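You operate a simulated robot arm through the tools that you are given. There is no shell and no other tool. Be economical: measure what you need, move in short steps, check, and stop when the job is done.

You run a simulated two-armed robot. Do the job below in one go: nothing can be reset, and whatever is moved stays where it is left.

TASK
On the sideboard end of the table, fold the tea towel in half, so that its two short edges meet.

It is judged by the outcome, as a careful person would: the job done as asked, and still so three seconds after it is handed in. It fails if anything else is knocked over, pushed out of place, dropped, spilled or broken. Flat cloth is picked up by pressing the open fingertips on it (5 to 10 N) and closing them slowly along it; thin cloth reads only 2 to 8 mm in the jaws.

THE ROBOT
Two 7-joint arms with two-finger grippers on one trunk, on a base that drives. Base frame: it is fixed to the floor where the robot stands at the start and does not move with it; the origin is under the middle of the robot, x ahead of it, y to its left, z up; the surface under the hand at the start is at about z = 750. Units: mm, degrees, N and s.
The left shoulder is at the start at [72, 163, 1002], the right one opposite. With the tool pointing down near the work surface each hand reaches from about 320 to 760 mm from the robot's upright axis, wherever it stands, measured 20 degrees to its own side. Places, roughly: sideboard end of the table [500, 0, 800]. Payload 2.45 kg a hand.
The TCP of each hand is the grasp point between the finger pads, 26 mm short of the fingertips. In the tool frame z runs along the fingers and y along their closing line. The gripper opens to 96 mm. The gripper's body begins 69 mm behind the TCP.
Orientation is that of the tool frame in the base frame, as [roll, pitch, yaw] about the fixed x, y, z axes, in that order (R = Rz(yaw) Ry(pitch) Rx(roll)). With the fingers straight down and closing along the base's y, the tool's x points along the base's -x, its y along +y and its z along -z.

THE INTERFACE
- The arms move only by the tool nudge_tool. It takes "left_commands", "right_commands" or both (then of equal length, played together; a hand with none holds still); each is a list of rows, each an object (a shift or turn left out is 0, a gripper value left out holds the last) with "offset": the shift along the tool's x, y, z in units of 25 mm (1.0 is 25 mm), a list of three; "angular": the turn, a rotation vector about the tool's x, y, z in units of 6 degrees (1.0 is 6 degrees), a list of three; "gripper": the opening, from 0 (shut) to 1 (fully open). In form: [{"offset": [tx, ty, tz], "angular": [rx, ry, rz], "gripper": gripper}, ...]. A call has 1 to 12 rows; each row shifts and turns the commanded pose from where the row before left it, along the tool's axes as they then stand. A call with a number of a shift or a turn outside -1 to 1 is refused whole. A row lasts 0.2 s, in which the tool goes at most 50 mm and 8.6 degrees; a call with a longer step from one row to the next is refused whole, and so is a gripper value outside its range. Where a pose cannot be reached the arm comes as near as it can. A force on the tool above 40 N (or 10 N above the force at the start of the call, whichever is more), or a blocked arm, ends the call early, and 0.2 s more pass. The fingers move at their own pace and stop on an object; they squeeze with about 39 N. The grip force told is the motor's: it shows also when the fingers shut on nothing. Time passes only in rows, and 0.2 s behind the last, so rows that do not move let the fingers close. The reply holds the time, the measured pose of the TCP, the force on the tool along the base axes, the opening and the grip force, in the units named above and with some noise, with the torque about the TCP (base axes, N m) and any sound that the robot's microphone picked up.
- Cameras (640 x 400 px; columns grow to the right, rows downward): "scene" is now at [187.9, 5.4, 1450.6]; the picture's right is [0.06, -1.00, 0.00], its down [-0.93, -0.05, -0.37] and it looks along [0.37, 0.02, -0.93] (base axes); focal length 267 px, centre (320, 200). "left" rides on the left gripper at [82, -3, -98] in its tool frame; the picture's right is [0.04, 1.00, 0.00], its down [-0.73, 0.03, -0.68] and it looks along [-0.68, 0.03, 0.73] (tool axes); focal length 256 px, centre (320, 200). "right" rides on the right gripper at [82, 3, -98] in its tool frame; the picture's right is [-0.04, 1.00, 0.00], its down [-0.73, -0.03, -0.68] and it looks along [-0.68, -0.03, 0.73] (tool axes); focal length 256 px, centre (320, 200). There is no depth. A picture from a camera that has moved, and an enlarged one, comes with that camera's place and axes in the base frame and with its lens.
- get_image(camera): a new picture of that camera. It takes no simulated time.
- raise_lower(by): slides the trunk up (or, below 0, down) by that many mm; the arms and the scene camera ride with it, the base frame stays. It gives what a move gives, with no picture.
- steer(legs): drives the robot by 1 to 6 legs, each [ahead, left, turn to the left] in mm, mm and degrees, along the robot's own axes; the way and the turn of a leg run together, so that a leg with both is an arc; at most 1500 mm and 180 degrees a leg. The arms and the cameras ride along, it lands a little off, and it stops where it bumps. It gives what a move gives.
- pan_tilt(pan, tilt): turns the head with the scene camera to pan (to the left, within 120 degrees either way) and tilt (down, from -29 to 69), counted from straight ahead of the robot. It gives what a move gives.
- inspect(camera, box): a new picture of the part [left, top, right, bottom] of that camera's present view, enlarged. It takes no simulated time.
- close_job(): hands the job in; it is judged then, once.

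Work in short steps. Places have to be worked out from the pictures, the camera data and where the tool is seen: move nearer, look again, correct. Check each grasp and each placing, and mend what went wrong. You have 120 turns and 88 pictures in all, those below and enlarged ones among them. Open the grippers and draw the arms clear of the work before you hand the job in, unless the task says otherwise; then end with one line.

The tools are called after "Emit:" by a JSON object that holds its "fn" and its "kwargs". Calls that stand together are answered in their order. nudge_tool: Moves the arms, as the interface text tells. Its arguments: {"type":"object","properties":{"left_commands":{"type":"array","items":{"type":"object","properties":{"offset":{"type":"array","items":{"type":"number"}},"angular":{"type":"array","items":{"type":"number"}},"gripper":{"type":"number"}}}},"right_commands":{"type":"array","items":{"type":"object","properties":{"offset":{"type":"array","items":{"type":"number"}},"angular":{"type":"array","items":{"type":"number"}},"gripper":{"type":"number"}}}}},"required":[]} The other tools are called the same way: raise_lower (by) slides the trunk up or down; steer (legs) drives the base; pan_tilt (pan, tilt) turns the head that bears the scene camera; get_image (camera) takes a picture; inspect (camera, box) takes an enlarged picture of a part of a camera's view; close_job () hands the job in.

At the start:

```text
time_s: 0.0
left_eef_pos: [439.7, 294.7, 930.0]
left_ee_rot: [-179.9, -0.1, -180.0]
left_ft_force: [-0.8, -0.8, 0.6]
left_moment: [-0.01, 0.02, -0.02]
left_grip_width: 96.2
left_finger_force: 0.0
right_eef_pos: [505.1, -126.6, 910.4]
right_ee_rot: [-179.8, 0.0, -180.0]
right_ft_force: [-0.4, -0.3, -0.8]
right_moment: [-0.01, -0.06, 0.03]
right_grip_width: 95.8
right_finger_force: 0.0
trunk travel left (down, up): [-175.0, 392.0]
robot x, y, heading: [2.1, 1.3, -0.1]
head pan, tilt: [3.2, 67.8]
```

scene: 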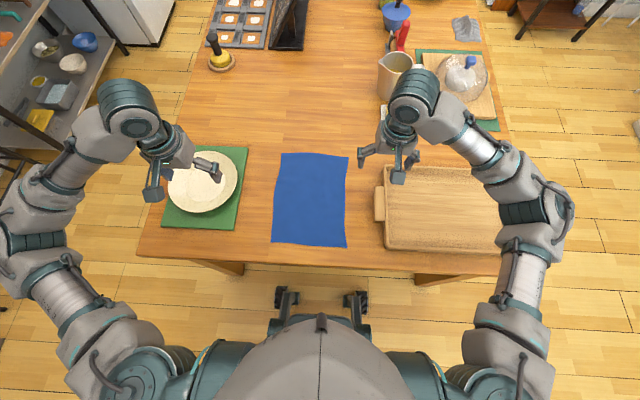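
right: 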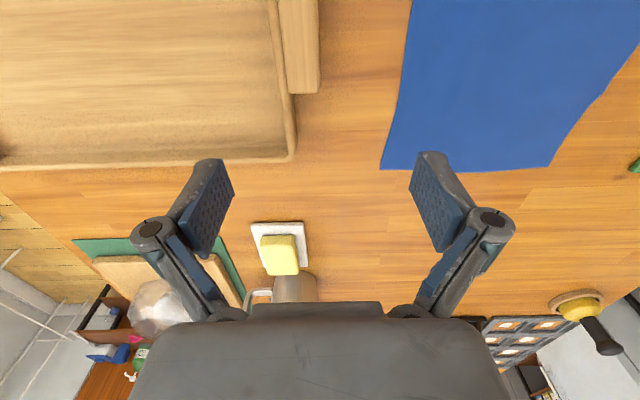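
left: 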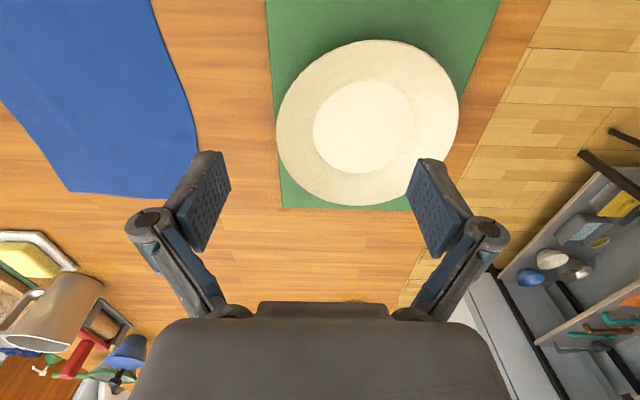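

The towel appears to span about x 336–614 and y −56–141, with its short edges along y. I'll enlarge the view to pin down the corners.

Emit:
{"fn": "inspect", "kwargs": {"camera": "scene", "box": [240, 130, 400, 260]}}

```text
3.08 times, centred on (320, 195) of scene
camera zoom: at [187.9, 5.4, 1450.6], right [0.06, -1.0, 0.0], down [-0.93, -0.05, -0.37], along [0.37, 0.02, -0.93], focal length 823 px, centre (320, 215)
```

zoom: 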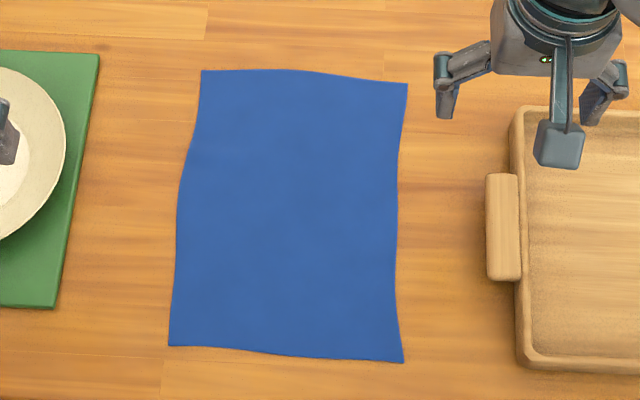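

Corners work out at far-left (612,145), far-right (610,−57), near-right (335,−58) and near-left (338,144). I'll turn both hands in place so they close along x, with the cameras facing outward.

Emit:
{"fn": "nudge_tool", "kwargs": {"left_commands": [{"angular": [0, 0, 1], "gripper": 0.45}, {"angular": [0, 0, 1]}, {"angular": [0, 0, 1]}, {"angular": [0, 0, 1]}, {"angular": [0, 0, 1]}, {"angular": [0, 0, 1]}, {"angular": [0, 0, 1]}, {"angular": [0, 0, 1]}, {"angular": [0, 0, 1]}, {"angular": [0, 0, 1]}, {"angular": [0, 0, 1]}, {"angular": [0, 0, 1]}], "right_commands": [{"angular": [0, 0, -1], "gripper": 0.45}, {"angular": [0, 0, -1]}, {"angular": [0, 0, -1]}, {"angular": [0, 0, -1]}, {"angular": [0, 0, -1]}, {"angular": [0, 0, -1]}, {"angular": [0, 0, -1]}, {"angular": [0, 0, -1]}, {"angular": [0, 0, -1]}, {"angular": [0, 0, -1]}, {"angular": [0, 0, -1]}, {"angular": [0, 0, -1]}]}}

Emit:
{"fn": "nudge_tool", "kwargs": {"left_commands": [{"angular": [0, 0, 1]}, {"angular": [0, 0, 1]}, {"angular": [0, 0, 1]}, {}, {}], "right_commands": [{"angular": [0, 0, -1]}, {"angular": [0, 0, -1]}, {"angular": [0, 0, -1]}, {}, {}]}}

```text
time_s: 2.6
left_eef_pos: [435.9, 296.3, 933.3]
left_ee_rot: [179.7, 0.1, 107.9]
left_ft_force: [0.8, 0.4, -0.2]
left_moment: [0.01, 0.0, 0.01]
left_grip_width: 43.2
left_finger_force: 0.0
right_eef_pos: [502.3, -127.8, 912.2]
right_ee_rot: [-179.8, 0.0, -107.9]
right_ft_force: [0.2, -0.2, 0.1]
right_moment: [0.0, -0.02, 0.0]
right_grip_width: 43.3
right_finger_force: 0.0
trunk travel left (down, up): [-175.0, 392.0]
robot x, y, heading: [-2.4, 1.6, 0.1]
head pan, tilt: [3.2, 67.8]
```

```text
time_s: 3.8
left_eef_pos: [435.6, 295.7, 933.2]
left_ee_rot: [179.8, -0.1, 89.9]
left_ft_force: [-0.1, -0.4, 0.5]
left_moment: [-0.02, 0.01, 0.01]
left_grip_width: 43.1
left_finger_force: 0.0
right_eef_pos: [502.4, -127.6, 911.3]
right_ee_rot: [-179.8, -0.1, -89.9]
right_ft_force: [-0.6, 0.9, -0.9]
right_moment: [0.02, -0.02, 0.01]
right_grip_width: 43.3
right_finger_force: 0.0
trunk travel left (down, up): [-175.0, 392.0]
robot x, y, heading: [-6.0, -0.6, -0.2]
head pan, tilt: [3.2, 67.8]
```

Both hands are square now. I'll move them above the far corners, with the tips about 55 mm above the table.

Emit:
{"fn": "nudge_tool", "kwargs": {"left_commands": [{"offset": [-0.87, 0.8, 0.5]}, {"offset": [-0.87, 0.8, 0.5]}, {"offset": [-0.87, 0.8, 0.5]}, {"offset": [-0.87, 0.8, 0.5]}, {"offset": [-0.87, 0.8, 0.5]}, {"offset": [-0.87, 0.8, 0.5]}, {"offset": [-0.87, 0.8, 0.5]}, {"offset": [-0.87, 0.8, 0.5]}, {}, {}], "right_commands": [{"offset": [-0.463, -0.47, 0.41]}, {"offset": [-0.463, -0.47, 0.41]}, {"offset": [-0.463, -0.47, 0.41]}, {"offset": [-0.463, -0.47, 0.41]}, {"offset": [-0.463, -0.47, 0.41]}, {"offset": [-0.463, -0.47, 0.41]}, {"offset": [-0.463, -0.47, 0.41]}, {"offset": [-0.463, -0.47, 0.41]}, {}, {}]}}

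Emit:
{"fn": "get_image", "kwargs": {"camera": "scene"}}

Emit:
{"fn": "get_image", "kwargs": {"camera": "left"}}

Emit:
{"fn": "get_image", "kwargs": {"camera": "right"}}

```text
time_s: 6.0
left_eef_pos: [595.9, 119.7, 833.1]
left_ee_rot: [179.9, 0.0, 90.1]
left_ft_force: [-0.8, 1.4, -0.1]
left_moment: [0.0, -0.01, -0.01]
left_grip_width: 43.1
left_finger_force: 0.1
right_eef_pos: [598.1, -33.6, 830.1]
right_ee_rot: [-179.9, -0.1, -90.1]
right_ft_force: [-0.2, 0.3, 0.3]
right_moment: [0.02, 0.02, -0.03]
right_grip_width: 43.3
right_finger_force: 0.1
trunk travel left (down, up): [-175.0, 392.0]
robot x, y, heading: [-2.8, 3.7, -0.2]
head pan, tilt: [3.2, 67.8]
```

```text
83 pictures are left
camera scene: at [189.9, 4.7, 1450.3], right [0.06, -1.0, 0.0], down [-0.93, -0.05, -0.37], along [0.37, 0.02, -0.93], focal length 267 px, centre (320, 200)
```

scene: 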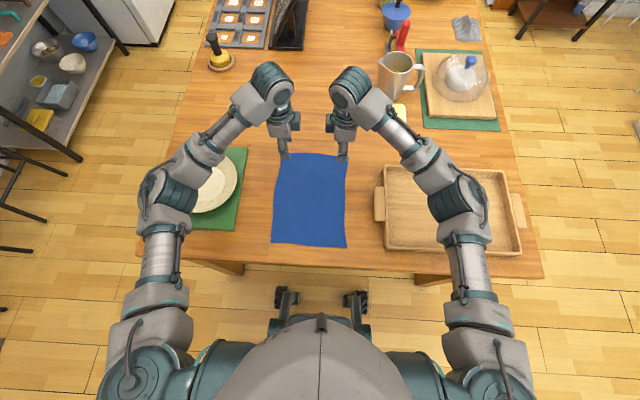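

```text
82 pictures are left
camera left: at [592.6, 202.3, 932.7], right [1.0, 0.04, 0.0], down [0.03, -0.73, 0.68], along [0.03, -0.68, -0.73], focal length 256 px, centre (320, 200)
```

left: 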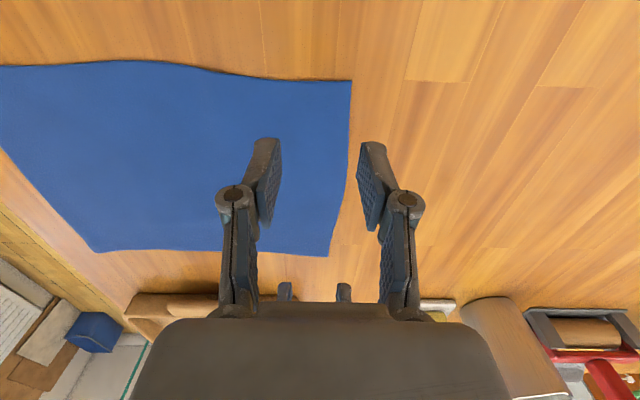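

```text
81 pictures are left
camera right: at [593.6, -114.5, 927.3], right [-1.0, 0.04, 0.0], down [0.03, 0.73, 0.68], along [0.03, 0.68, -0.73], focal length 256 px, centre (320, 200)
```

right: 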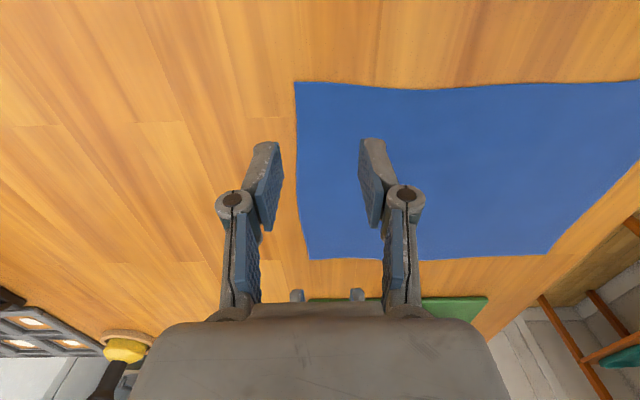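

The far edge sits at about x 614 on the left and 612 on the right. I'll shift the hands so the outer fingers land on that edge, then go down near the cloth.

Emit:
{"fn": "nudge_tool", "kwargs": {"left_commands": [{"offset": [0, -0.16, 0.4]}, {"offset": [0, 0, 0.4]}, {"offset": [0, 0, 0.4]}, {"offset": [0, 0, 0.4]}, {"offset": [0, 0, 0.4]}, {}, {}], "right_commands": [{"offset": [0, 0.28, 0.4]}, {"offset": [0, 0, 0.4]}, {"offset": [0, 0, 0.4]}, {"offset": [0, 0, 0.4]}, {"offset": [0, 0, 0.3]}, {}, {}]}}

Emit:
{"fn": "get_image", "kwargs": {"camera": "left"}}

Emit:
{"fn": "get_image", "kwargs": {"camera": "right"}}

```text
time_s: 7.6
left_eef_pos: [593.1, 120.3, 784.6]
left_ee_rot: [179.7, 0.1, 90.0]
left_ft_force: [0.3, -0.5, 0.5]
left_moment: [0.03, 0.0, 0.01]
left_grip_width: 43.3
left_finger_force: 0.2
right_eef_pos: [589.9, -34.5, 783.3]
right_ee_rot: [-179.8, 0.0, -90.0]
right_ft_force: [0.0, -1.1, 0.4]
right_moment: [-0.01, 0.0, -0.03]
right_grip_width: 43.0
right_finger_force: 0.1
trunk travel left (down, up): [-175.0, 392.0]
robot x, y, heading: [1.2, -0.7, -0.0]
head pan, tilt: [3.2, 67.8]
```

```text
80 pictures are left
camera left: at [588.0, 201.0, 883.2], right [1.0, 0.04, 0.0], down [0.03, -0.73, 0.68], along [0.03, -0.68, -0.73], focal length 256 px, centre (320, 200)
```

left: 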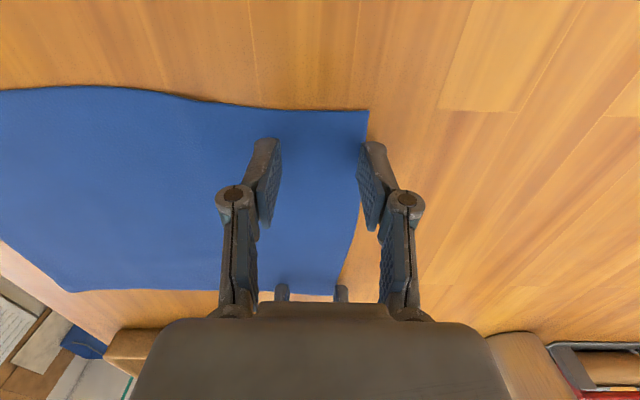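

```text
79 pictures are left
camera right: at [586.3, -115.9, 879.7], right [-1.0, 0.04, 0.0], down [0.03, 0.73, 0.68], along [0.03, 0.68, -0.73], focal length 256 px, centre (320, 200)
```

right: 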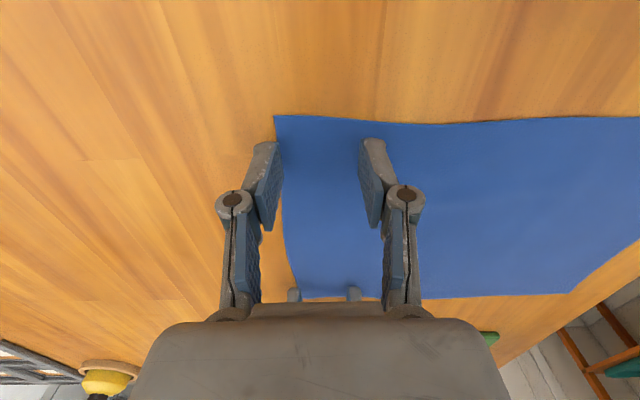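

The outer fingers are on the edge line. Next I'll lower them in small steps until they touch.

Emit:
{"fn": "nudge_tool", "kwargs": {"left_commands": [{"offset": [0, 0, 0.12]}, {"offset": [0, 0, 0.12]}, {"offset": [0, 0, 0.06]}, {}], "right_commands": [{"offset": [0, 0, 0.12]}, {"offset": [0, 0, 0.06]}, {"offset": [0, 0, 0.06]}, {}]}}

```text
time_s: 8.6
left_eef_pos: [591.5, 119.9, 776.7]
left_ee_rot: [179.9, 0.0, 89.9]
left_ft_force: [-0.1, -0.6, 1.0]
left_moment: [0.02, 0.0, 0.01]
left_grip_width: 43.1
left_finger_force: 0.1
right_eef_pos: [588.8, -35.1, 777.7]
right_ee_rot: [-179.9, -0.1, -90.0]
right_ft_force: [-0.3, 0.5, 0.2]
right_moment: [0.01, 0.0, 0.0]
right_grip_width: 43.2
right_finger_force: 0.1
trunk travel left (down, up): [-175.0, 392.0]
robot x, y, heading: [2.5, 2.2, -0.1]
head pan, tilt: [3.2, 67.8]
```

No contact yet on either hand, so I'll go down about 1.5–2 mm more.

Emit:
{"fn": "nudge_tool", "kwargs": {"left_commands": [{"offset": [0, 0, 0.04]}, {"offset": [0, 0, 0.03]}, {}], "right_commands": [{"offset": [0, 0, 0.04]}, {"offset": [0, 0, 0.04]}, {}]}}

```text
time_s: 9.4
left_eef_pos: [592.5, 119.1, 774.8]
left_ee_rot: [179.7, 0.0, 90.0]
left_ft_force: [0.2, 0.2, 8.9]
left_moment: [-0.02, 0.05, 0.01]
left_grip_width: 44.5
left_finger_force: 0.6
right_eef_pos: [590.8, -34.0, 776.5]
right_ee_rot: [-179.7, 0.0, -89.9]
right_ft_force: [-0.5, 0.0, 7.5]
right_moment: [-0.07, 0.13, 0.02]
right_grip_width: 44.3
right_finger_force: 0.8
trunk travel left (down, up): [-175.0, 392.0]
robot x, y, heading: [-0.6, -3.1, 0.1]
head pan, tilt: [3.2, 67.8]
```

Contact reads about 8 N on each hand, which is in range. Closing slowly along the cloth.

Emit:
{"fn": "nudge_tool", "kwargs": {"left_commands": [{"gripper": 0.41}, {"gripper": 0.37}, {"gripper": 0.33}, {"gripper": 0.29}, {"gripper": 0.25}, {"gripper": 0.21}, {"gripper": 0.17}, {"gripper": 0.13}, {"gripper": 0.09}, {"gripper": 0.05}, {"gripper": 0.0}, {}], "right_commands": [{"gripper": 0.41}, {"gripper": 0.37}, {"gripper": 0.33}, {"gripper": 0.29}, {"gripper": 0.25}, {"gripper": 0.21}, {"gripper": 0.17}, {"gripper": 0.13}, {"gripper": 0.09}, {"gripper": 0.05}, {"gripper": 0.0}, {}]}}

Emit:
{"fn": "get_image", "kwargs": {"camera": "left"}}

Emit:
{"fn": "get_image", "kwargs": {"camera": "right"}}

```text
time_s: 12.0
left_eef_pos: [591.6, 119.5, 775.8]
left_ee_rot: [179.7, 0.0, 90.0]
left_ft_force: [-1.2, -0.2, 17.1]
left_moment: [-0.05, -0.01, 0.03]
left_grip_width: 4.9
left_finger_force: 30.9
right_eef_pos: [587.4, -34.6, 777.5]
right_ee_rot: [-179.6, -0.1, -90.0]
right_ft_force: [2.4, -0.2, 4.4]
right_moment: [-0.13, 0.01, -0.01]
right_grip_width: 3.8
right_finger_force: 28.8
trunk travel left (down, up): [-175.0, 392.0]
robot x, y, heading: [-2.9, -0.8, 0.4]
head pan, tilt: [3.2, 67.8]
```

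```text
78 pictures are left
camera left: at [586.8, 201.5, 876.0], right [1.0, 0.04, 0.01], down [0.03, -0.73, 0.68], along [0.03, -0.68, -0.73], focal length 256 px, centre (320, 200)
```

left: 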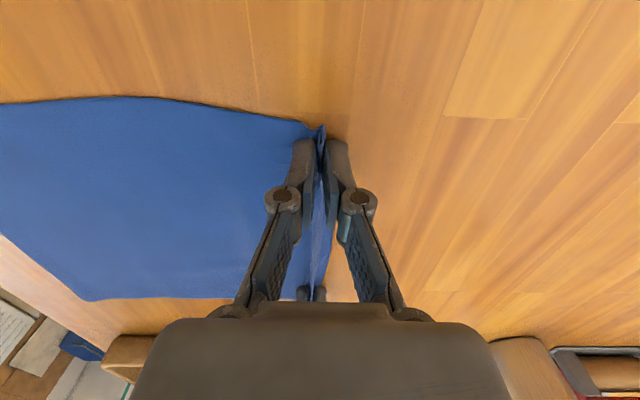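

```text
77 pictures are left
camera right: at [584.8, -116.3, 874.0], right [-1.0, 0.04, -0.01], down [0.02, 0.73, 0.68], along [0.03, 0.68, -0.73], focal length 256 px, centre (320, 200)
```

right: 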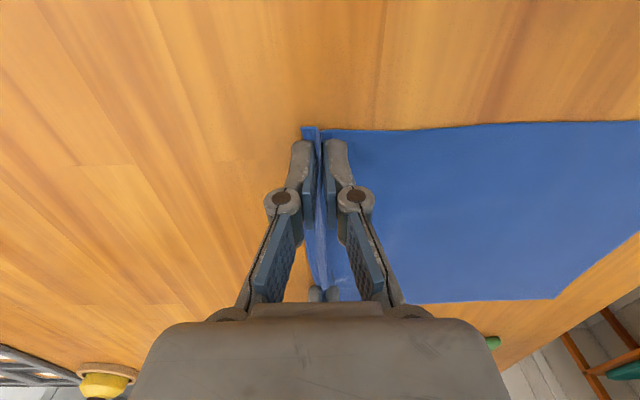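

Both hands hold cloth, at 4–5 mm. I'll lift 25 mm and look closely at how the edge sits.

Emit:
{"fn": "nudge_tool", "kwargs": {"left_commands": [{"offset": [0, -0.1, -0.5]}, {"offset": [0, -0.1, -0.5]}, {}], "right_commands": [{"offset": [0, 0.1, -0.5]}, {"offset": [0, 0.1, -0.5]}, {}]}}

Emit:
{"fn": "inspect", "kwargs": {"camera": "left", "box": [200, 90, 440, 310]}}

Emit:
{"fn": "inspect", "kwargs": {"camera": "right", "box": [200, 90, 440, 310]}}

Emit:
{"fn": "inspect", "kwargs": {"camera": "scene", "box": [240, 130, 400, 260]}}

```text
time_s: 12.8
left_eef_pos: [588.4, 120.3, 799.5]
left_ee_rot: [179.8, 0.1, 90.1]
left_ft_force: [0.4, 0.7, -1.4]
left_moment: [0.01, -0.01, -0.02]
left_grip_width: 5.3
left_finger_force: 35.5
right_eef_pos: [584.5, -35.3, 798.8]
right_ee_rot: [-179.8, -0.1, -89.9]
right_ft_force: [1.0, 1.1, 0.4]
right_moment: [-0.01, 0.05, 0.03]
right_grip_width: 5.0
right_finger_force: 31.5
trunk travel left (down, up): [-175.0, 392.0]
robot x, y, heading: [-0.4, -3.5, -0.0]
head pan, tilt: [3.2, 67.8]
```

```text
1.82 times, centred on (320, 200) of left
camera zoom: at [584.2, 202.0, 898.4], right [1.0, 0.04, 0.0], down [0.03, -0.73, 0.68], along [0.03, -0.68, -0.73], focal length 465 px, centre (320, 200)
```

zoom: 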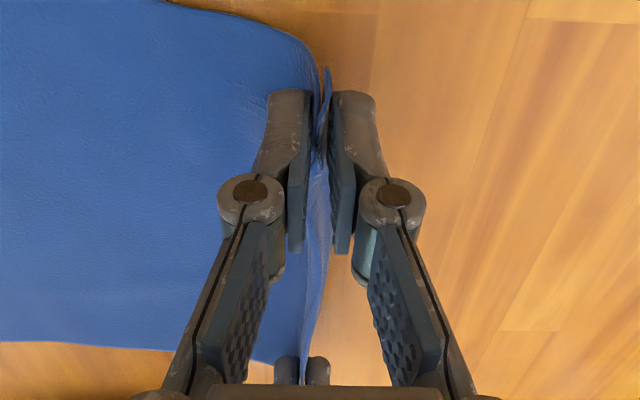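

```text
1.82 times, centred on (320, 200) of right
camera zoom: at [581.2, -116.0, 896.2], right [-1.0, 0.04, 0.0], down [0.03, 0.73, 0.68], along [0.03, 0.68, -0.73], focal length 465 px, centre (320, 200)
```

zoom: 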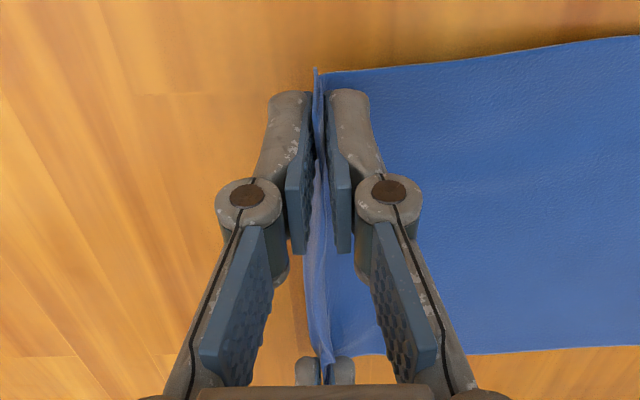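

```text
3.08 times, centred on (320, 195) of scene
camera zoom: at [189.9, 4.6, 1450.2], right [0.06, -1.0, 0.0], down [-0.93, -0.05, -0.37], along [0.37, 0.02, -0.93], focal length 823 px, centre (320, 215)
```

zoom: 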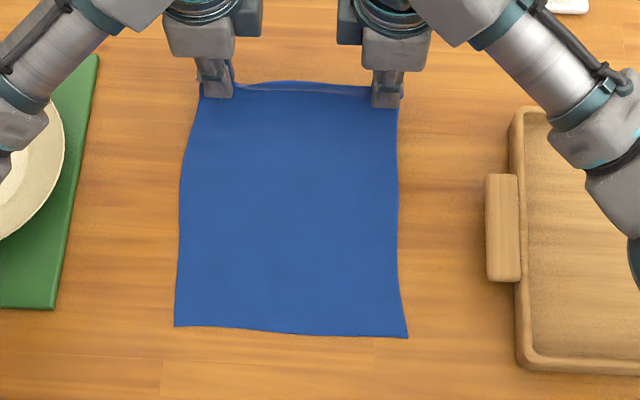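

The grip is firm, but it has gathered roughly a 20 mm ridge, which would leave the edge turned back after folding. I'll set it down, spread it open again and re-grip nearer the edge.

Emit:
{"fn": "nudge_tool", "kwargs": {"left_commands": [{"offset": [0, 0.1, 0.5]}, {"offset": [0, 0.1, 0.46]}, {}, {"gripper": 0.06}, {"gripper": 0.12}, {"gripper": 0.18}, {"gripper": 0.24}, {"gripper": 0.3}, {"gripper": 0.36}, {"gripper": 0.42}, {"gripper": 0.47}, {}], "right_commands": [{"offset": [0, -0.1, 0.5]}, {"offset": [0, -0.1, 0.42]}, {}, {"gripper": 0.06}, {"gripper": 0.12}, {"gripper": 0.18}, {"gripper": 0.24}, {"gripper": 0.3}, {"gripper": 0.36}, {"gripper": 0.42}, {"gripper": 0.47}, {}]}}

Emit:
{"fn": "nudge_tool", "kwargs": {"left_commands": [{"offset": [0, 0, -0.2]}, {"offset": [0, 0, -0.4]}, {}, {}], "right_commands": [{"offset": [0, 0, -0.2]}, {"offset": [0, 0, -0.4]}, {}, {}]}}

Emit:
{"fn": "get_image", "kwargs": {"camera": "left"}}

Emit:
{"fn": "get_image", "kwargs": {"camera": "right"}}

```text
time_s: 15.4
left_eef_pos: [592.1, 120.1, 776.7]
left_ee_rot: [179.8, 0.0, 90.0]
left_ft_force: [-0.3, -0.1, 3.9]
left_moment: [-0.03, -0.01, 0.0]
left_grip_width: 45.8
left_finger_force: 0.2
right_eef_pos: [588.3, -34.2, 777.2]
right_ee_rot: [-179.7, -0.1, -90.0]
right_ft_force: [0.2, 0.3, 0.9]
right_moment: [-0.02, 0.04, 0.02]
right_grip_width: 45.1
right_finger_force: 0.1
trunk travel left (down, up): [-175.0, 392.0]
robot x, y, heading: [2.4, 6.7, 0.0]
head pan, tilt: [3.2, 67.8]
```

```text
time_s: 16.4
left_eef_pos: [592.9, 120.4, 789.9]
left_ee_rot: [179.8, 0.0, 90.0]
left_ft_force: [0.5, 0.2, -1.2]
left_moment: [-0.01, -0.01, -0.01]
left_grip_width: 45.2
left_finger_force: 0.2
right_eef_pos: [590.1, -35.3, 792.2]
right_ee_rot: [-179.8, -0.1, -90.0]
right_ft_force: [0.5, -0.1, 0.8]
right_moment: [0.0, 0.0, -0.02]
right_grip_width: 45.2
right_finger_force: 0.0
trunk travel left (down, up): [-175.0, 392.0]
robot x, y, heading: [3.6, -1.1, 0.1]
head pan, tilt: [3.2, 67.8]
```

```text
73 pictures are left
camera left: at [588.3, 201.6, 890.3], right [1.0, 0.04, 0.0], down [0.03, -0.73, 0.68], along [0.03, -0.68, -0.73], focal length 256 px, centre (320, 200)
```

left: 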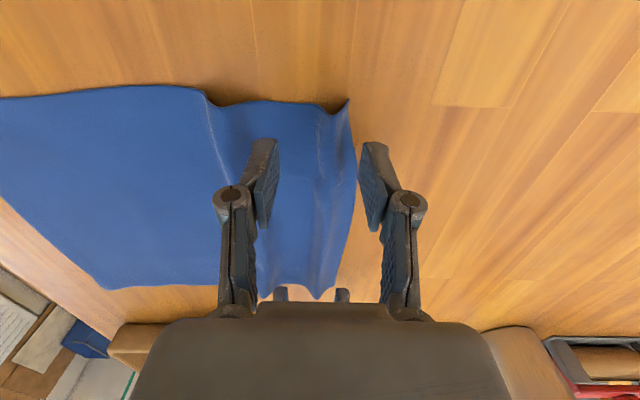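

```text
72 pictures are left
camera right: at [586.5, -115.9, 889.3], right [-1.0, 0.04, 0.0], down [0.03, 0.73, 0.68], along [0.03, 0.68, -0.73], focal length 256 px, centre (320, 200)
```

right: 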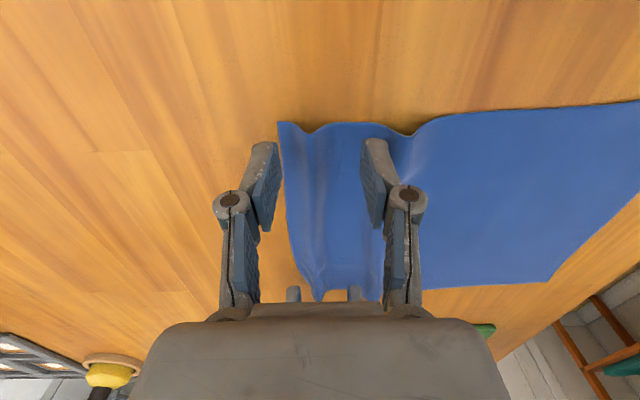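

The cloth mostly spread back out, and the far edge is at about x 614. This time I'll catch only about 13 mm of it, with the outer finger fully clear of the cloth and a narrower opening.

Emit:
{"fn": "nudge_tool", "kwargs": {"left_commands": [{"offset": [0, 0.4, 0], "gripper": 0.26}, {"offset": [0, 0.42, 0]}, {}, {"offset": [0, 0, 0.2]}, {"offset": [0, 0, 0.3]}, {"offset": [0, 0, 0.08]}, {"offset": [0, 0, 0.06]}, {}], "right_commands": [{"offset": [0, -0.46, 0], "gripper": 0.26}, {"offset": [0, -0.46, 0]}, {}, {"offset": [0, 0, 0.2]}, {"offset": [0, 0, 0.3]}, {"offset": [0, 0, 0.1]}, {"offset": [0, 0, 0.08]}, {}]}}

Emit:
{"fn": "get_image", "kwargs": {"camera": "left"}}

Emit:
{"fn": "get_image", "kwargs": {"camera": "right"}}

```text
time_s: 18.2
left_eef_pos: [611.4, 119.2, 776.0]
left_ee_rot: [179.7, 0.0, 90.0]
left_ft_force: [-0.2, 2.5, 12.4]
left_moment: [0.05, 0.19, -0.07]
left_grip_width: 24.0
left_finger_force: 0.0
right_eef_pos: [611.8, -34.7, 778.0]
right_ee_rot: [-179.6, 0.0, -90.1]
right_ft_force: [0.0, -1.0, 8.5]
right_moment: [-0.05, 0.12, 0.06]
right_grip_width: 25.6
right_finger_force: 0.1
trunk travel left (down, up): [-175.0, 392.0]
robot x, y, heading: [0.1, 1.2, 0.1]
head pan, tilt: [3.2, 67.8]
```

```text
71 pictures are left
camera left: at [607.5, 201.5, 875.9], right [1.0, 0.04, 0.01], down [0.02, -0.73, 0.68], along [0.03, -0.68, -0.73], focal length 256 px, centre (320, 200)
```

left: 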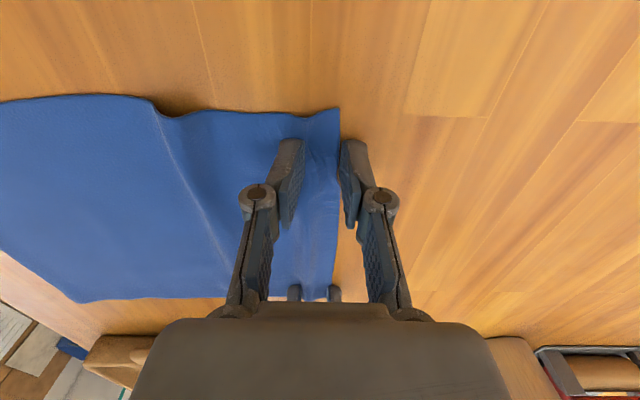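

```text
70 pictures are left
camera right: at [608.0, -116.0, 874.5], right [-1.0, 0.04, -0.01], down [0.02, 0.73, 0.68], along [0.03, 0.68, -0.73], focal length 256 px, centre (320, 200)
```

right: 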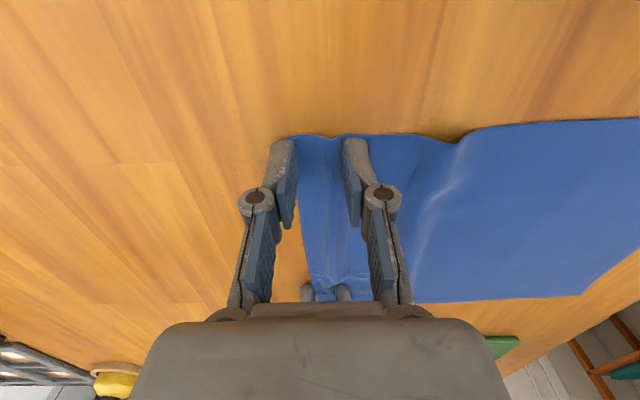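

More cloth than I wanted lies between the fingers, about 20 mm. I'll lift slightly, shift 9 mm outward and press again.

Emit:
{"fn": "nudge_tool", "kwargs": {"left_commands": [{"offset": [0, 0, -0.35]}, {}, {"offset": [0, 0.36, 0]}, {}, {"offset": [0, 0, 0.2]}, {"offset": [0, 0, 0.12]}, {}], "right_commands": [{"offset": [0, 0, -0.35]}, {}, {"offset": [0, -0.38, 0]}, {}, {"offset": [0, 0, 0.2]}, {"offset": [0, 0, 0.14]}, {}]}}

Emit:
{"fn": "get_image", "kwargs": {"camera": "left"}}

Emit:
{"fn": "get_image", "kwargs": {"camera": "right"}}

```text
time_s: 19.8
left_eef_pos: [621.0, 120.9, 777.5]
left_ee_rot: [179.6, 0.0, 90.0]
left_ft_force: [-1.2, 2.3, 14.5]
left_moment: [0.07, 0.35, -0.05]
left_grip_width: 27.0
left_finger_force: 1.0
right_eef_pos: [622.7, -34.1, 778.0]
right_ee_rot: [-179.6, -0.1, -90.0]
right_ft_force: [1.1, -0.1, 4.6]
right_moment: [-0.04, 0.01, -0.01]
right_grip_width: 24.5
right_finger_force: 0.0
trunk travel left (down, up): [-175.0, 392.0]
robot x, y, heading: [0.3, -2.3, 0.0]
head pan, tilt: [3.2, 67.8]
```

```text
69 pictures are left
camera left: at [617.1, 202.2, 876.4], right [1.0, 0.04, 0.01], down [0.02, -0.73, 0.68], along [0.03, -0.68, -0.73], focal length 256 px, centre (320, 200)
```

left: 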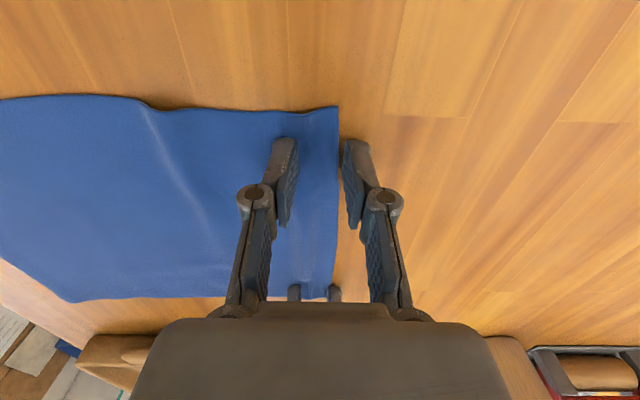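

```text
68 pictures are left
camera right: at [618.1, -116.0, 874.7], right [-1.0, 0.04, -0.01], down [0.02, 0.73, 0.68], along [0.03, 0.68, -0.73], focal length 256 px, centre (320, 200)
```

right: 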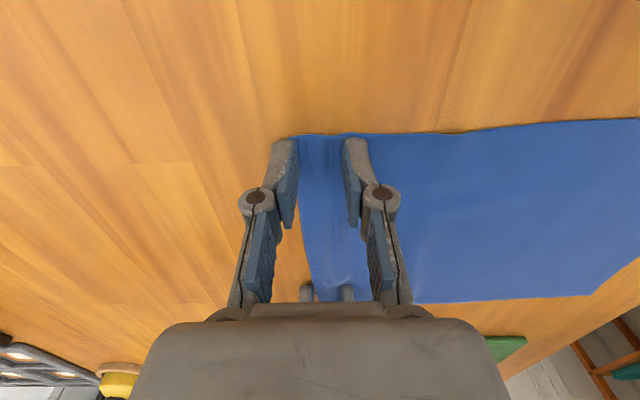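

The cloth came along with the fingers, which did at least smooth out the ridge. I'll lift fully clear this time, shift outward and come down again.

Emit:
{"fn": "nudge_tool", "kwargs": {"left_commands": [{"offset": [0, 0, -0.5]}, {"offset": [0, 0, -0.5]}, {}, {"offset": [0, 0.36, 0]}, {}, {"offset": [0, 0, 0.5]}, {"offset": [0, 0, 0.3]}, {"offset": [0, 0, 0.14]}, {}], "right_commands": [{"offset": [0, 0, -0.5]}, {"offset": [0, 0, -0.5]}, {}, {"offset": [0, -0.38, 0]}, {}, {"offset": [0, 0, 0.5]}, {"offset": [0, 0, 0.3]}, {"offset": [0, 0, 0.2]}, {}]}}

Emit:
{"fn": "get_image", "kwargs": {"camera": "left"}}

Emit:
{"fn": "get_image", "kwargs": {"camera": "right"}}

```text
time_s: 21.8
left_eef_pos: [629.3, 120.5, 778.3]
left_ee_rot: [179.7, 0.0, 90.0]
left_ft_force: [0.2, 0.1, 1.4]
left_moment: [0.02, 0.03, 0.0]
left_grip_width: 25.1
left_finger_force: 0.1
right_eef_pos: [632.2, -35.6, 777.3]
right_ee_rot: [-179.8, 0.0, -90.1]
right_ft_force: [-0.9, -1.1, 8.8]
right_moment: [-0.06, 0.19, 0.02]
right_grip_width: 25.6
right_finger_force: 0.5
trunk travel left (down, up): [-175.0, 392.0]
robot x, y, heading: [-2.8, -0.5, 0.0]
head pan, tilt: [3.2, 67.8]
```

```text
67 pictures are left
camera left: at [626.2, 201.9, 877.0], right [1.0, 0.04, 0.0], down [0.03, -0.73, 0.68], along [0.03, -0.68, -0.73], focal length 256 px, centre (320, 200)
```

left: 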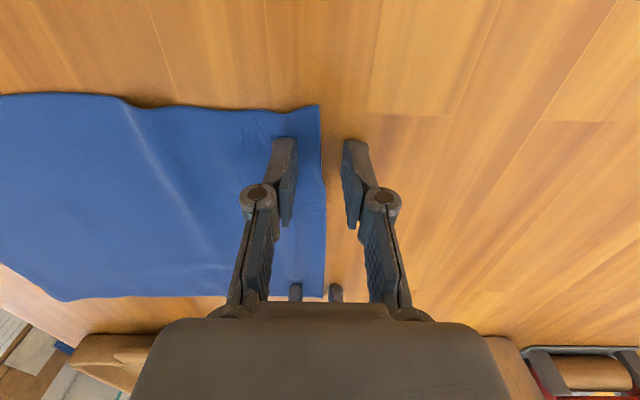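

```text
66 pictures are left
camera right: at [628.3, -115.3, 874.5], right [-1.0, 0.04, -0.01], down [0.03, 0.73, 0.68], along [0.03, 0.68, -0.73], focal length 256 px, centre (320, 200)
```

right: 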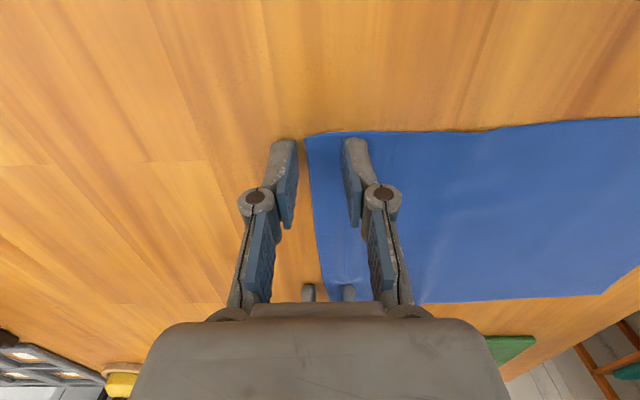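

Now the strip between the fingers is about 12 mm on the left and 16 mm on the right. I'll press the left hand a little more, then close slowly.

Emit:
{"fn": "nudge_tool", "kwargs": {"left_commands": [{"offset": [0, 0, 0.05]}, {"offset": [0, 0, 0.03]}, {"gripper": 0.23}, {"gripper": 0.2}, {"gripper": 0.17}, {"gripper": 0.14}, {"gripper": 0.11}, {"gripper": 0.08}, {"gripper": 0.05}, {"gripper": 0.02}, {"gripper": 0}, {}], "right_commands": [{}, {}, {"gripper": 0.23}, {"gripper": 0.2}, {"gripper": 0.17}, {"gripper": 0.14}, {"gripper": 0.11}, {"gripper": 0.08}, {"gripper": 0.05}, {"gripper": 0.02}, {"gripper": 0}, {}]}}

Emit:
{"fn": "nudge_tool", "kwargs": {"left_commands": [{"offset": [0, -0.1, -0.5]}, {"offset": [0, -0.1, -0.5]}, {}], "right_commands": [{"offset": [0, 0.1, -0.5]}, {"offset": [0, 0.1, -0.5]}, {}]}}

Emit:
{"fn": "inspect", "kwargs": {"camera": "left", "box": [200, 90, 440, 310]}}

Emit:
{"fn": "inspect", "kwargs": {"camera": "right", "box": [200, 90, 440, 310]}}

Emit:
{"fn": "inspect", "kwargs": {"camera": "scene", "box": [240, 130, 400, 260]}}

```text
time_s: 24.4
left_eef_pos: [630.0, 118.7, 776.3]
left_ee_rot: [179.6, 0.0, 90.1]
left_ft_force: [4.1, 1.4, 32.5]
left_moment: [0.19, -0.08, 0.01]
left_grip_width: 1.2
left_finger_force: 31.8
right_eef_pos: [630.9, -34.5, 778.5]
right_ee_rot: [-179.8, 0.0, -90.1]
right_ft_force: [0.0, -0.6, 1.0]
right_moment: [0.02, -0.05, -0.02]
right_grip_width: 3.8
right_finger_force: 30.5
trunk travel left (down, up): [-175.0, 392.0]
robot x, y, heading: [-4.7, -0.6, -0.2]
head pan, tilt: [3.2, 67.8]
```

```text
time_s: 25.2
left_eef_pos: [625.5, 119.5, 798.3]
left_ee_rot: [179.9, 0.0, 90.0]
left_ft_force: [0.9, 0.8, 3.4]
left_moment: [0.03, 0.15, -0.03]
left_grip_width: 0.7
left_finger_force: 30.1
right_eef_pos: [628.7, -34.3, 800.9]
right_ee_rot: [-179.7, -0.2, -90.0]
right_ft_force: [0.2, 0.5, -1.0]
right_moment: [-0.04, -0.01, 0.0]
right_grip_width: 4.2
right_finger_force: 36.0
trunk travel left (down, up): [-175.0, 392.0]
robot x, y, heading: [-1.1, 2.2, 0.2]
head pan, tilt: [3.2, 67.8]
```

```text
1.82 times, centred on (320, 200) of left
camera zoom: at [622.0, 201.2, 897.5], right [1.0, 0.04, 0.0], down [0.03, -0.73, 0.68], along [0.03, -0.68, -0.73], focal length 465 px, centre (320, 200)
```

zoom: 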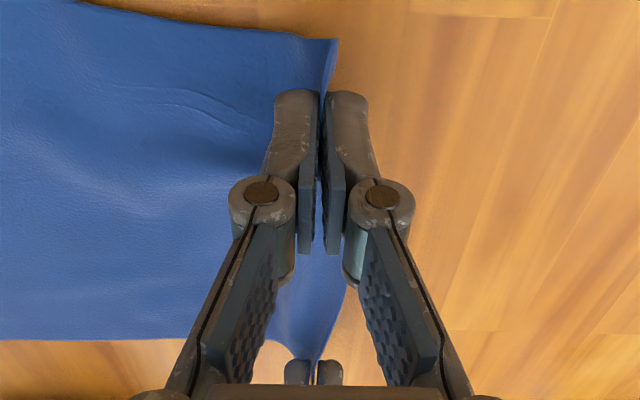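

```text
1.82 times, centred on (320, 200) of right
camera zoom: at [624.8, -115.4, 897.9], right [-1.0, 0.04, 0.0], down [0.03, 0.73, 0.68], along [0.03, 0.68, -0.73], focal length 465 px, centre (320, 200)
```

zoom: 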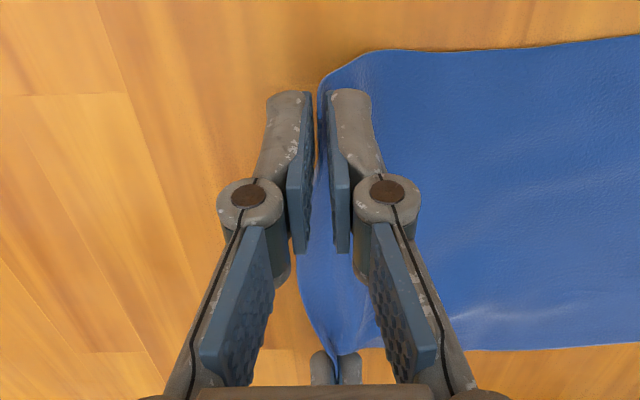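

```text
3.08 times, centred on (320, 195) of scene
camera zoom: at [190.4, 4.5, 1450.2], right [0.06, -1.0, 0.0], down [-0.93, -0.05, -0.37], along [0.37, 0.02, -0.93], focal length 823 px, centre (320, 215)
```

zoom: 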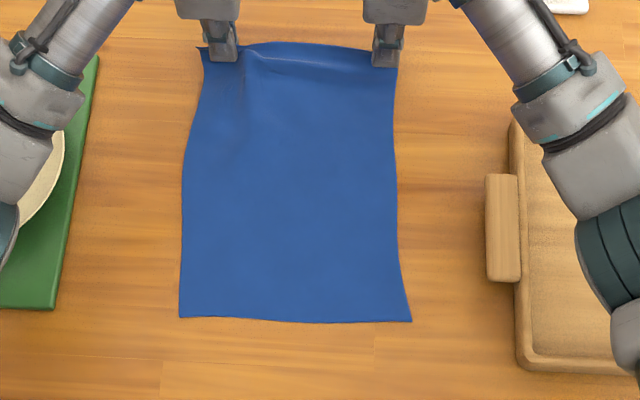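

The right hand holds cloth (4 mm) but the left missed (0.7 mm). I'll keep the right where it is, then raise and open the left and look again.

Emit:
{"fn": "nudge_tool", "kwargs": {"left_commands": [{"offset": [0, 0, -0.4], "gripper": 0.3}, {}, {}]}}

Emit:
{"fn": "get_image", "kwargs": {"camera": "left"}}

```text
time_s: 26.0
left_eef_pos: [624.9, 120.6, 810.3]
left_ee_rot: [179.8, -0.1, 90.0]
left_ft_force: [0.3, 0.5, 0.6]
left_moment: [0.04, 0.01, 0.0]
left_grip_width: 28.9
left_finger_force: 0.0
right_eef_pos: [627.7, -34.0, 800.9]
right_ee_rot: [-179.8, -0.2, -90.0]
right_ft_force: [-1.2, 0.9, 1.9]
right_moment: [0.02, -0.05, -0.01]
right_grip_width: 4.3
right_finger_force: 31.0
trunk travel left (down, up): [-175.0, 392.0]
robot x, y, heading: [-1.6, 1.7, 0.3]
head pan, tilt: [3.2, 67.8]
```

```text
62 pictures are left
camera left: at [621.2, 201.5, 909.0], right [1.0, 0.04, 0.0], down [0.03, -0.73, 0.68], along [0.03, -0.68, -0.73], focal length 256 px, centre (320, 200)
```

left: 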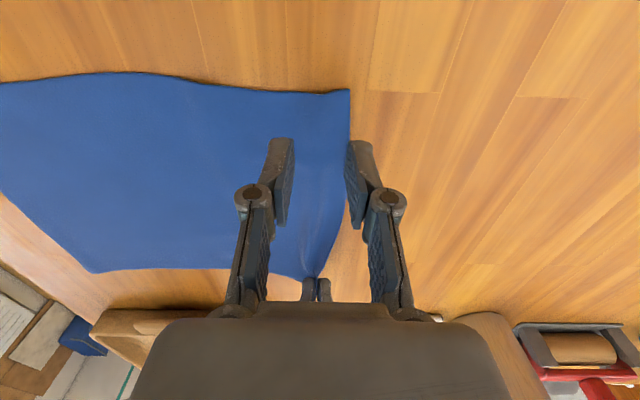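

The cloth has shifted, and the left edge is now at x≈643. I'll re-place the left hand with about 17 mm of cloth between its fingers.

Emit:
{"fn": "nudge_tool", "kwargs": {"left_commands": [{"offset": [0, 0.62, 0]}, {}, {"offset": [0, 0, 0.5]}, {"offset": [0, 0, 0.4]}, {"offset": [0, 0, 0.3]}, {"offset": [0, 0, 0.12]}, {}]}}

Emit:
{"fn": "get_image", "kwargs": {"camera": "left"}}

```text
time_s: 27.6
left_eef_pos: [641.7, 120.1, 777.0]
left_ee_rot: [179.8, 0.0, 90.0]
left_ft_force: [0.5, 0.8, 5.5]
left_moment: [0.0, 0.12, -0.02]
left_grip_width: 28.8
left_finger_force: 0.0
right_eef_pos: [627.4, -35.0, 802.1]
right_ee_rot: [-179.8, 0.0, -89.9]
right_ft_force: [2.2, -1.2, -1.0]
right_moment: [0.02, -0.04, 0.0]
right_grip_width: 4.1
right_finger_force: 30.3
trunk travel left (down, up): [-175.0, 392.0]
robot x, y, heading: [-1.8, -4.7, -0.3]
head pan, tilt: [3.2, 67.8]
```

```text
61 pictures are left
camera left: at [637.0, 202.1, 876.8], right [1.0, 0.04, 0.0], down [0.03, -0.73, 0.68], along [0.03, -0.68, -0.73], focal length 256 px, centre (320, 200)
```

left: 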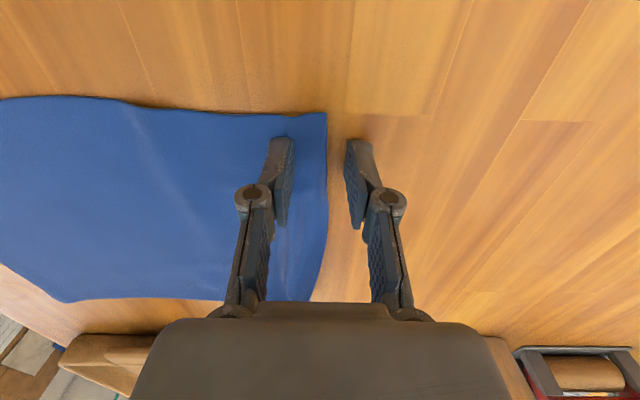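

The strip is about 17 mm at 5.5 N. Closing slowly, with slightly more pressure.

Emit:
{"fn": "nudge_tool", "kwargs": {"left_commands": [{"offset": [0, 0, 0.02]}, {"gripper": 0.27}, {"gripper": 0.24}, {"gripper": 0.21}, {"gripper": 0.18}, {"gripper": 0.15}, {"gripper": 0.12}, {"gripper": 0.09}, {"gripper": 0.06}, {"gripper": 0.03}, {"gripper": 0}, {}]}}

Emit:
{"fn": "nudge_tool", "kwargs": {"left_commands": [{"offset": [0, -0.1, -0.5]}, {"offset": [0, -0.1, -0.5]}, {}]}}

Emit:
{"fn": "inspect", "kwargs": {"camera": "left", "box": [200, 90, 440, 310]}}

Emit:
{"fn": "inspect", "kwargs": {"camera": "scene", "box": [240, 130, 400, 260]}}

```text
time_s: 30.2
left_eef_pos: [641.2, 119.5, 776.6]
left_ee_rot: [179.7, 0.0, 89.9]
left_ft_force: [-3.4, -0.2, 15.4]
left_moment: [0.02, 0.38, 0.03]
left_grip_width: 5.3
left_finger_force: 36.8
right_eef_pos: [627.1, -35.6, 801.6]
right_ee_rot: [-179.8, 0.0, -90.0]
right_ft_force: [-1.5, 0.0, -0.2]
right_moment: [-0.03, -0.08, -0.03]
right_grip_width: 3.0
right_finger_force: 37.1
trunk travel left (down, up): [-175.0, 392.0]
robot x, y, heading: [-1.2, -1.8, -0.1]
head pan, tilt: [3.2, 67.8]
```

```text
time_s: 31.0
left_eef_pos: [635.2, 120.2, 801.1]
left_ee_rot: [179.8, 0.0, 90.0]
left_ft_force: [-0.7, -0.2, 1.6]
left_moment: [-0.01, -0.02, -0.01]
left_grip_width: 1.7
left_finger_force: 34.8
right_eef_pos: [627.7, -34.4, 801.4]
right_ee_rot: [-179.8, -0.1, -90.0]
right_ft_force: [-1.2, -0.5, -1.2]
right_moment: [-0.02, 0.04, 0.05]
right_grip_width: 4.2
right_finger_force: 39.7
trunk travel left (down, up): [-175.0, 392.0]
robot x, y, heading: [-0.3, -2.4, -0.0]
head pan, tilt: [3.2, 67.8]
```

```text
1.82 times, centred on (320, 200) of left
camera zoom: at [632.0, 202.1, 900.6], right [1.0, 0.04, 0.0], down [0.03, -0.73, 0.68], along [0.03, -0.68, -0.73], focal length 465 px, centre (320, 200)
```

zoom: 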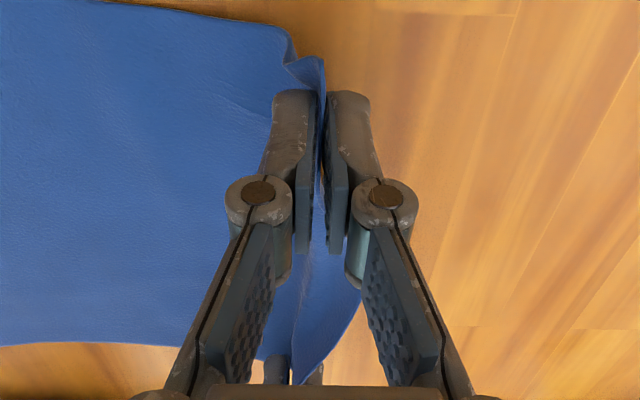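

```text
3.08 times, centred on (320, 195) of scene
camera zoom: at [189.9, 4.6, 1450.3], right [0.06, -1.0, 0.0], down [-0.93, -0.05, -0.37], along [0.37, 0.02, -0.93], focal length 823 px, centre (320, 215)
```

zoom: 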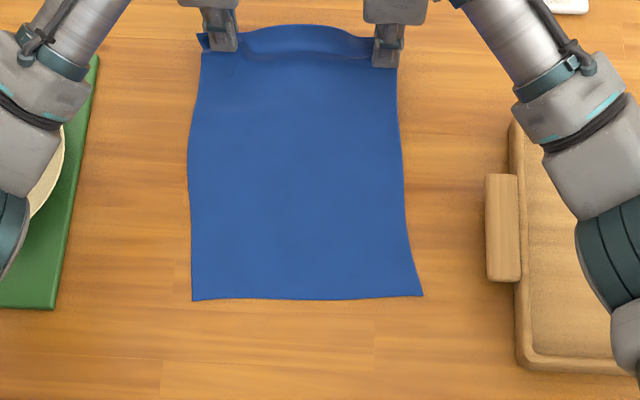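

The left reads 1.7 mm and cloth can be seen in its pads, so I'll lift higher to test whether both grips hold.

Emit:
{"fn": "nudge_tool", "kwargs": {"left_commands": [{"offset": [0, -0.2, -0.5]}, {"offset": [0, -0.2, -0.5]}, {"offset": [0, -0.3, -0.5]}, {"offset": [0, -0.3, -0.5]}, {}, {}], "right_commands": [{"offset": [0, 0.1, -0.5]}, {"offset": [0, 0.1, -0.5]}, {"offset": [0, 0.2, -0.5]}, {"offset": [0, 0.3, -0.5]}, {}, {}]}}

Emit:
{"fn": "get_image", "kwargs": {"camera": "left"}}

Emit:
{"fn": "get_image", "kwargs": {"camera": "right"}}

Emit:
{"fn": "inspect", "kwargs": {"camera": "scene", "box": [240, 130, 400, 260]}}

```text
time_s: 32.4
left_eef_pos: [611.9, 118.9, 852.3]
left_ee_rot: [179.8, 0.0, 89.9]
left_ft_force: [0.2, -1.7, -4.5]
left_moment: [0.11, -0.1, 0.03]
left_grip_width: 3.8
left_finger_force: 28.7
right_eef_pos: [608.9, -33.8, 851.0]
right_ee_rot: [-179.7, -0.1, -90.1]
right_ft_force: [0.2, -0.8, -0.6]
right_moment: [-0.04, 0.0, 0.02]
right_grip_width: 5.3
right_finger_force: 35.9
trunk travel left (down, up): [-175.0, 392.0]
robot x, y, heading: [-2.3, 1.1, 0.1]
head pan, tilt: [3.2, 67.8]
```

```text
58 pictures are left
camera left: at [607.8, 201.4, 951.5], right [1.0, 0.04, 0.0], down [0.03, -0.73, 0.68], along [0.03, -0.68, -0.73], focal length 256 px, centre (320, 200)
```

left: 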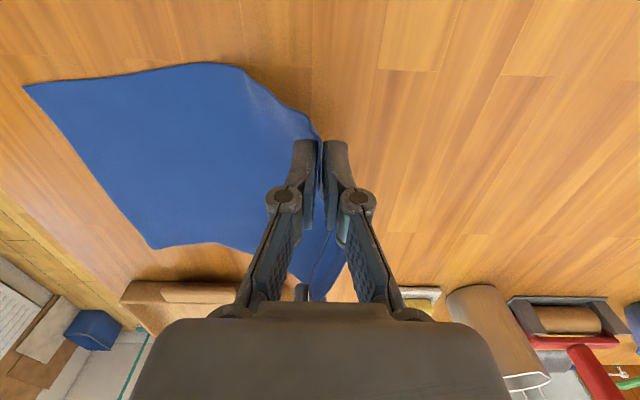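

```text
57 pictures are left
camera right: at [605.3, -114.5, 948.4], right [-1.0, 0.04, 0.0], down [0.03, 0.73, 0.68], along [0.03, 0.68, -0.73], focal length 256 px, centre (320, 200)
```

right: 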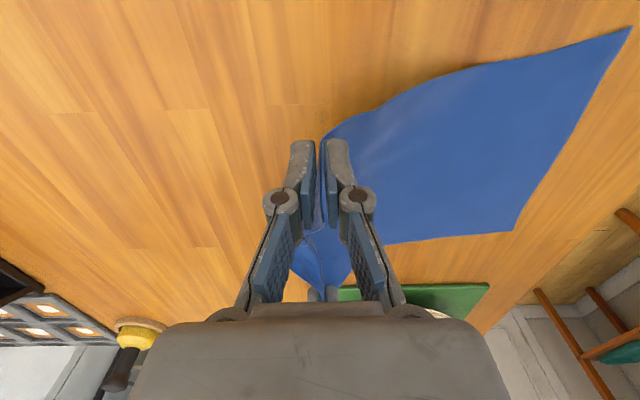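

```text
3.08 times, centred on (320, 195) of scene
camera zoom: at [188.8, 4.6, 1450.6], right [0.06, -1.0, 0.0], down [-0.93, -0.05, -0.37], along [0.37, 0.02, -0.93], focal length 823 px, centre (320, 215)
```

zoom: 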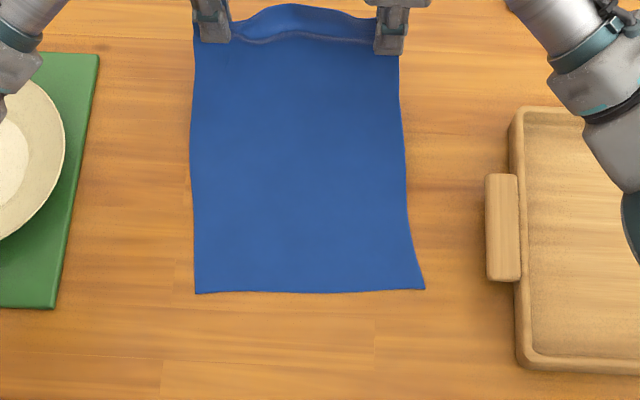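

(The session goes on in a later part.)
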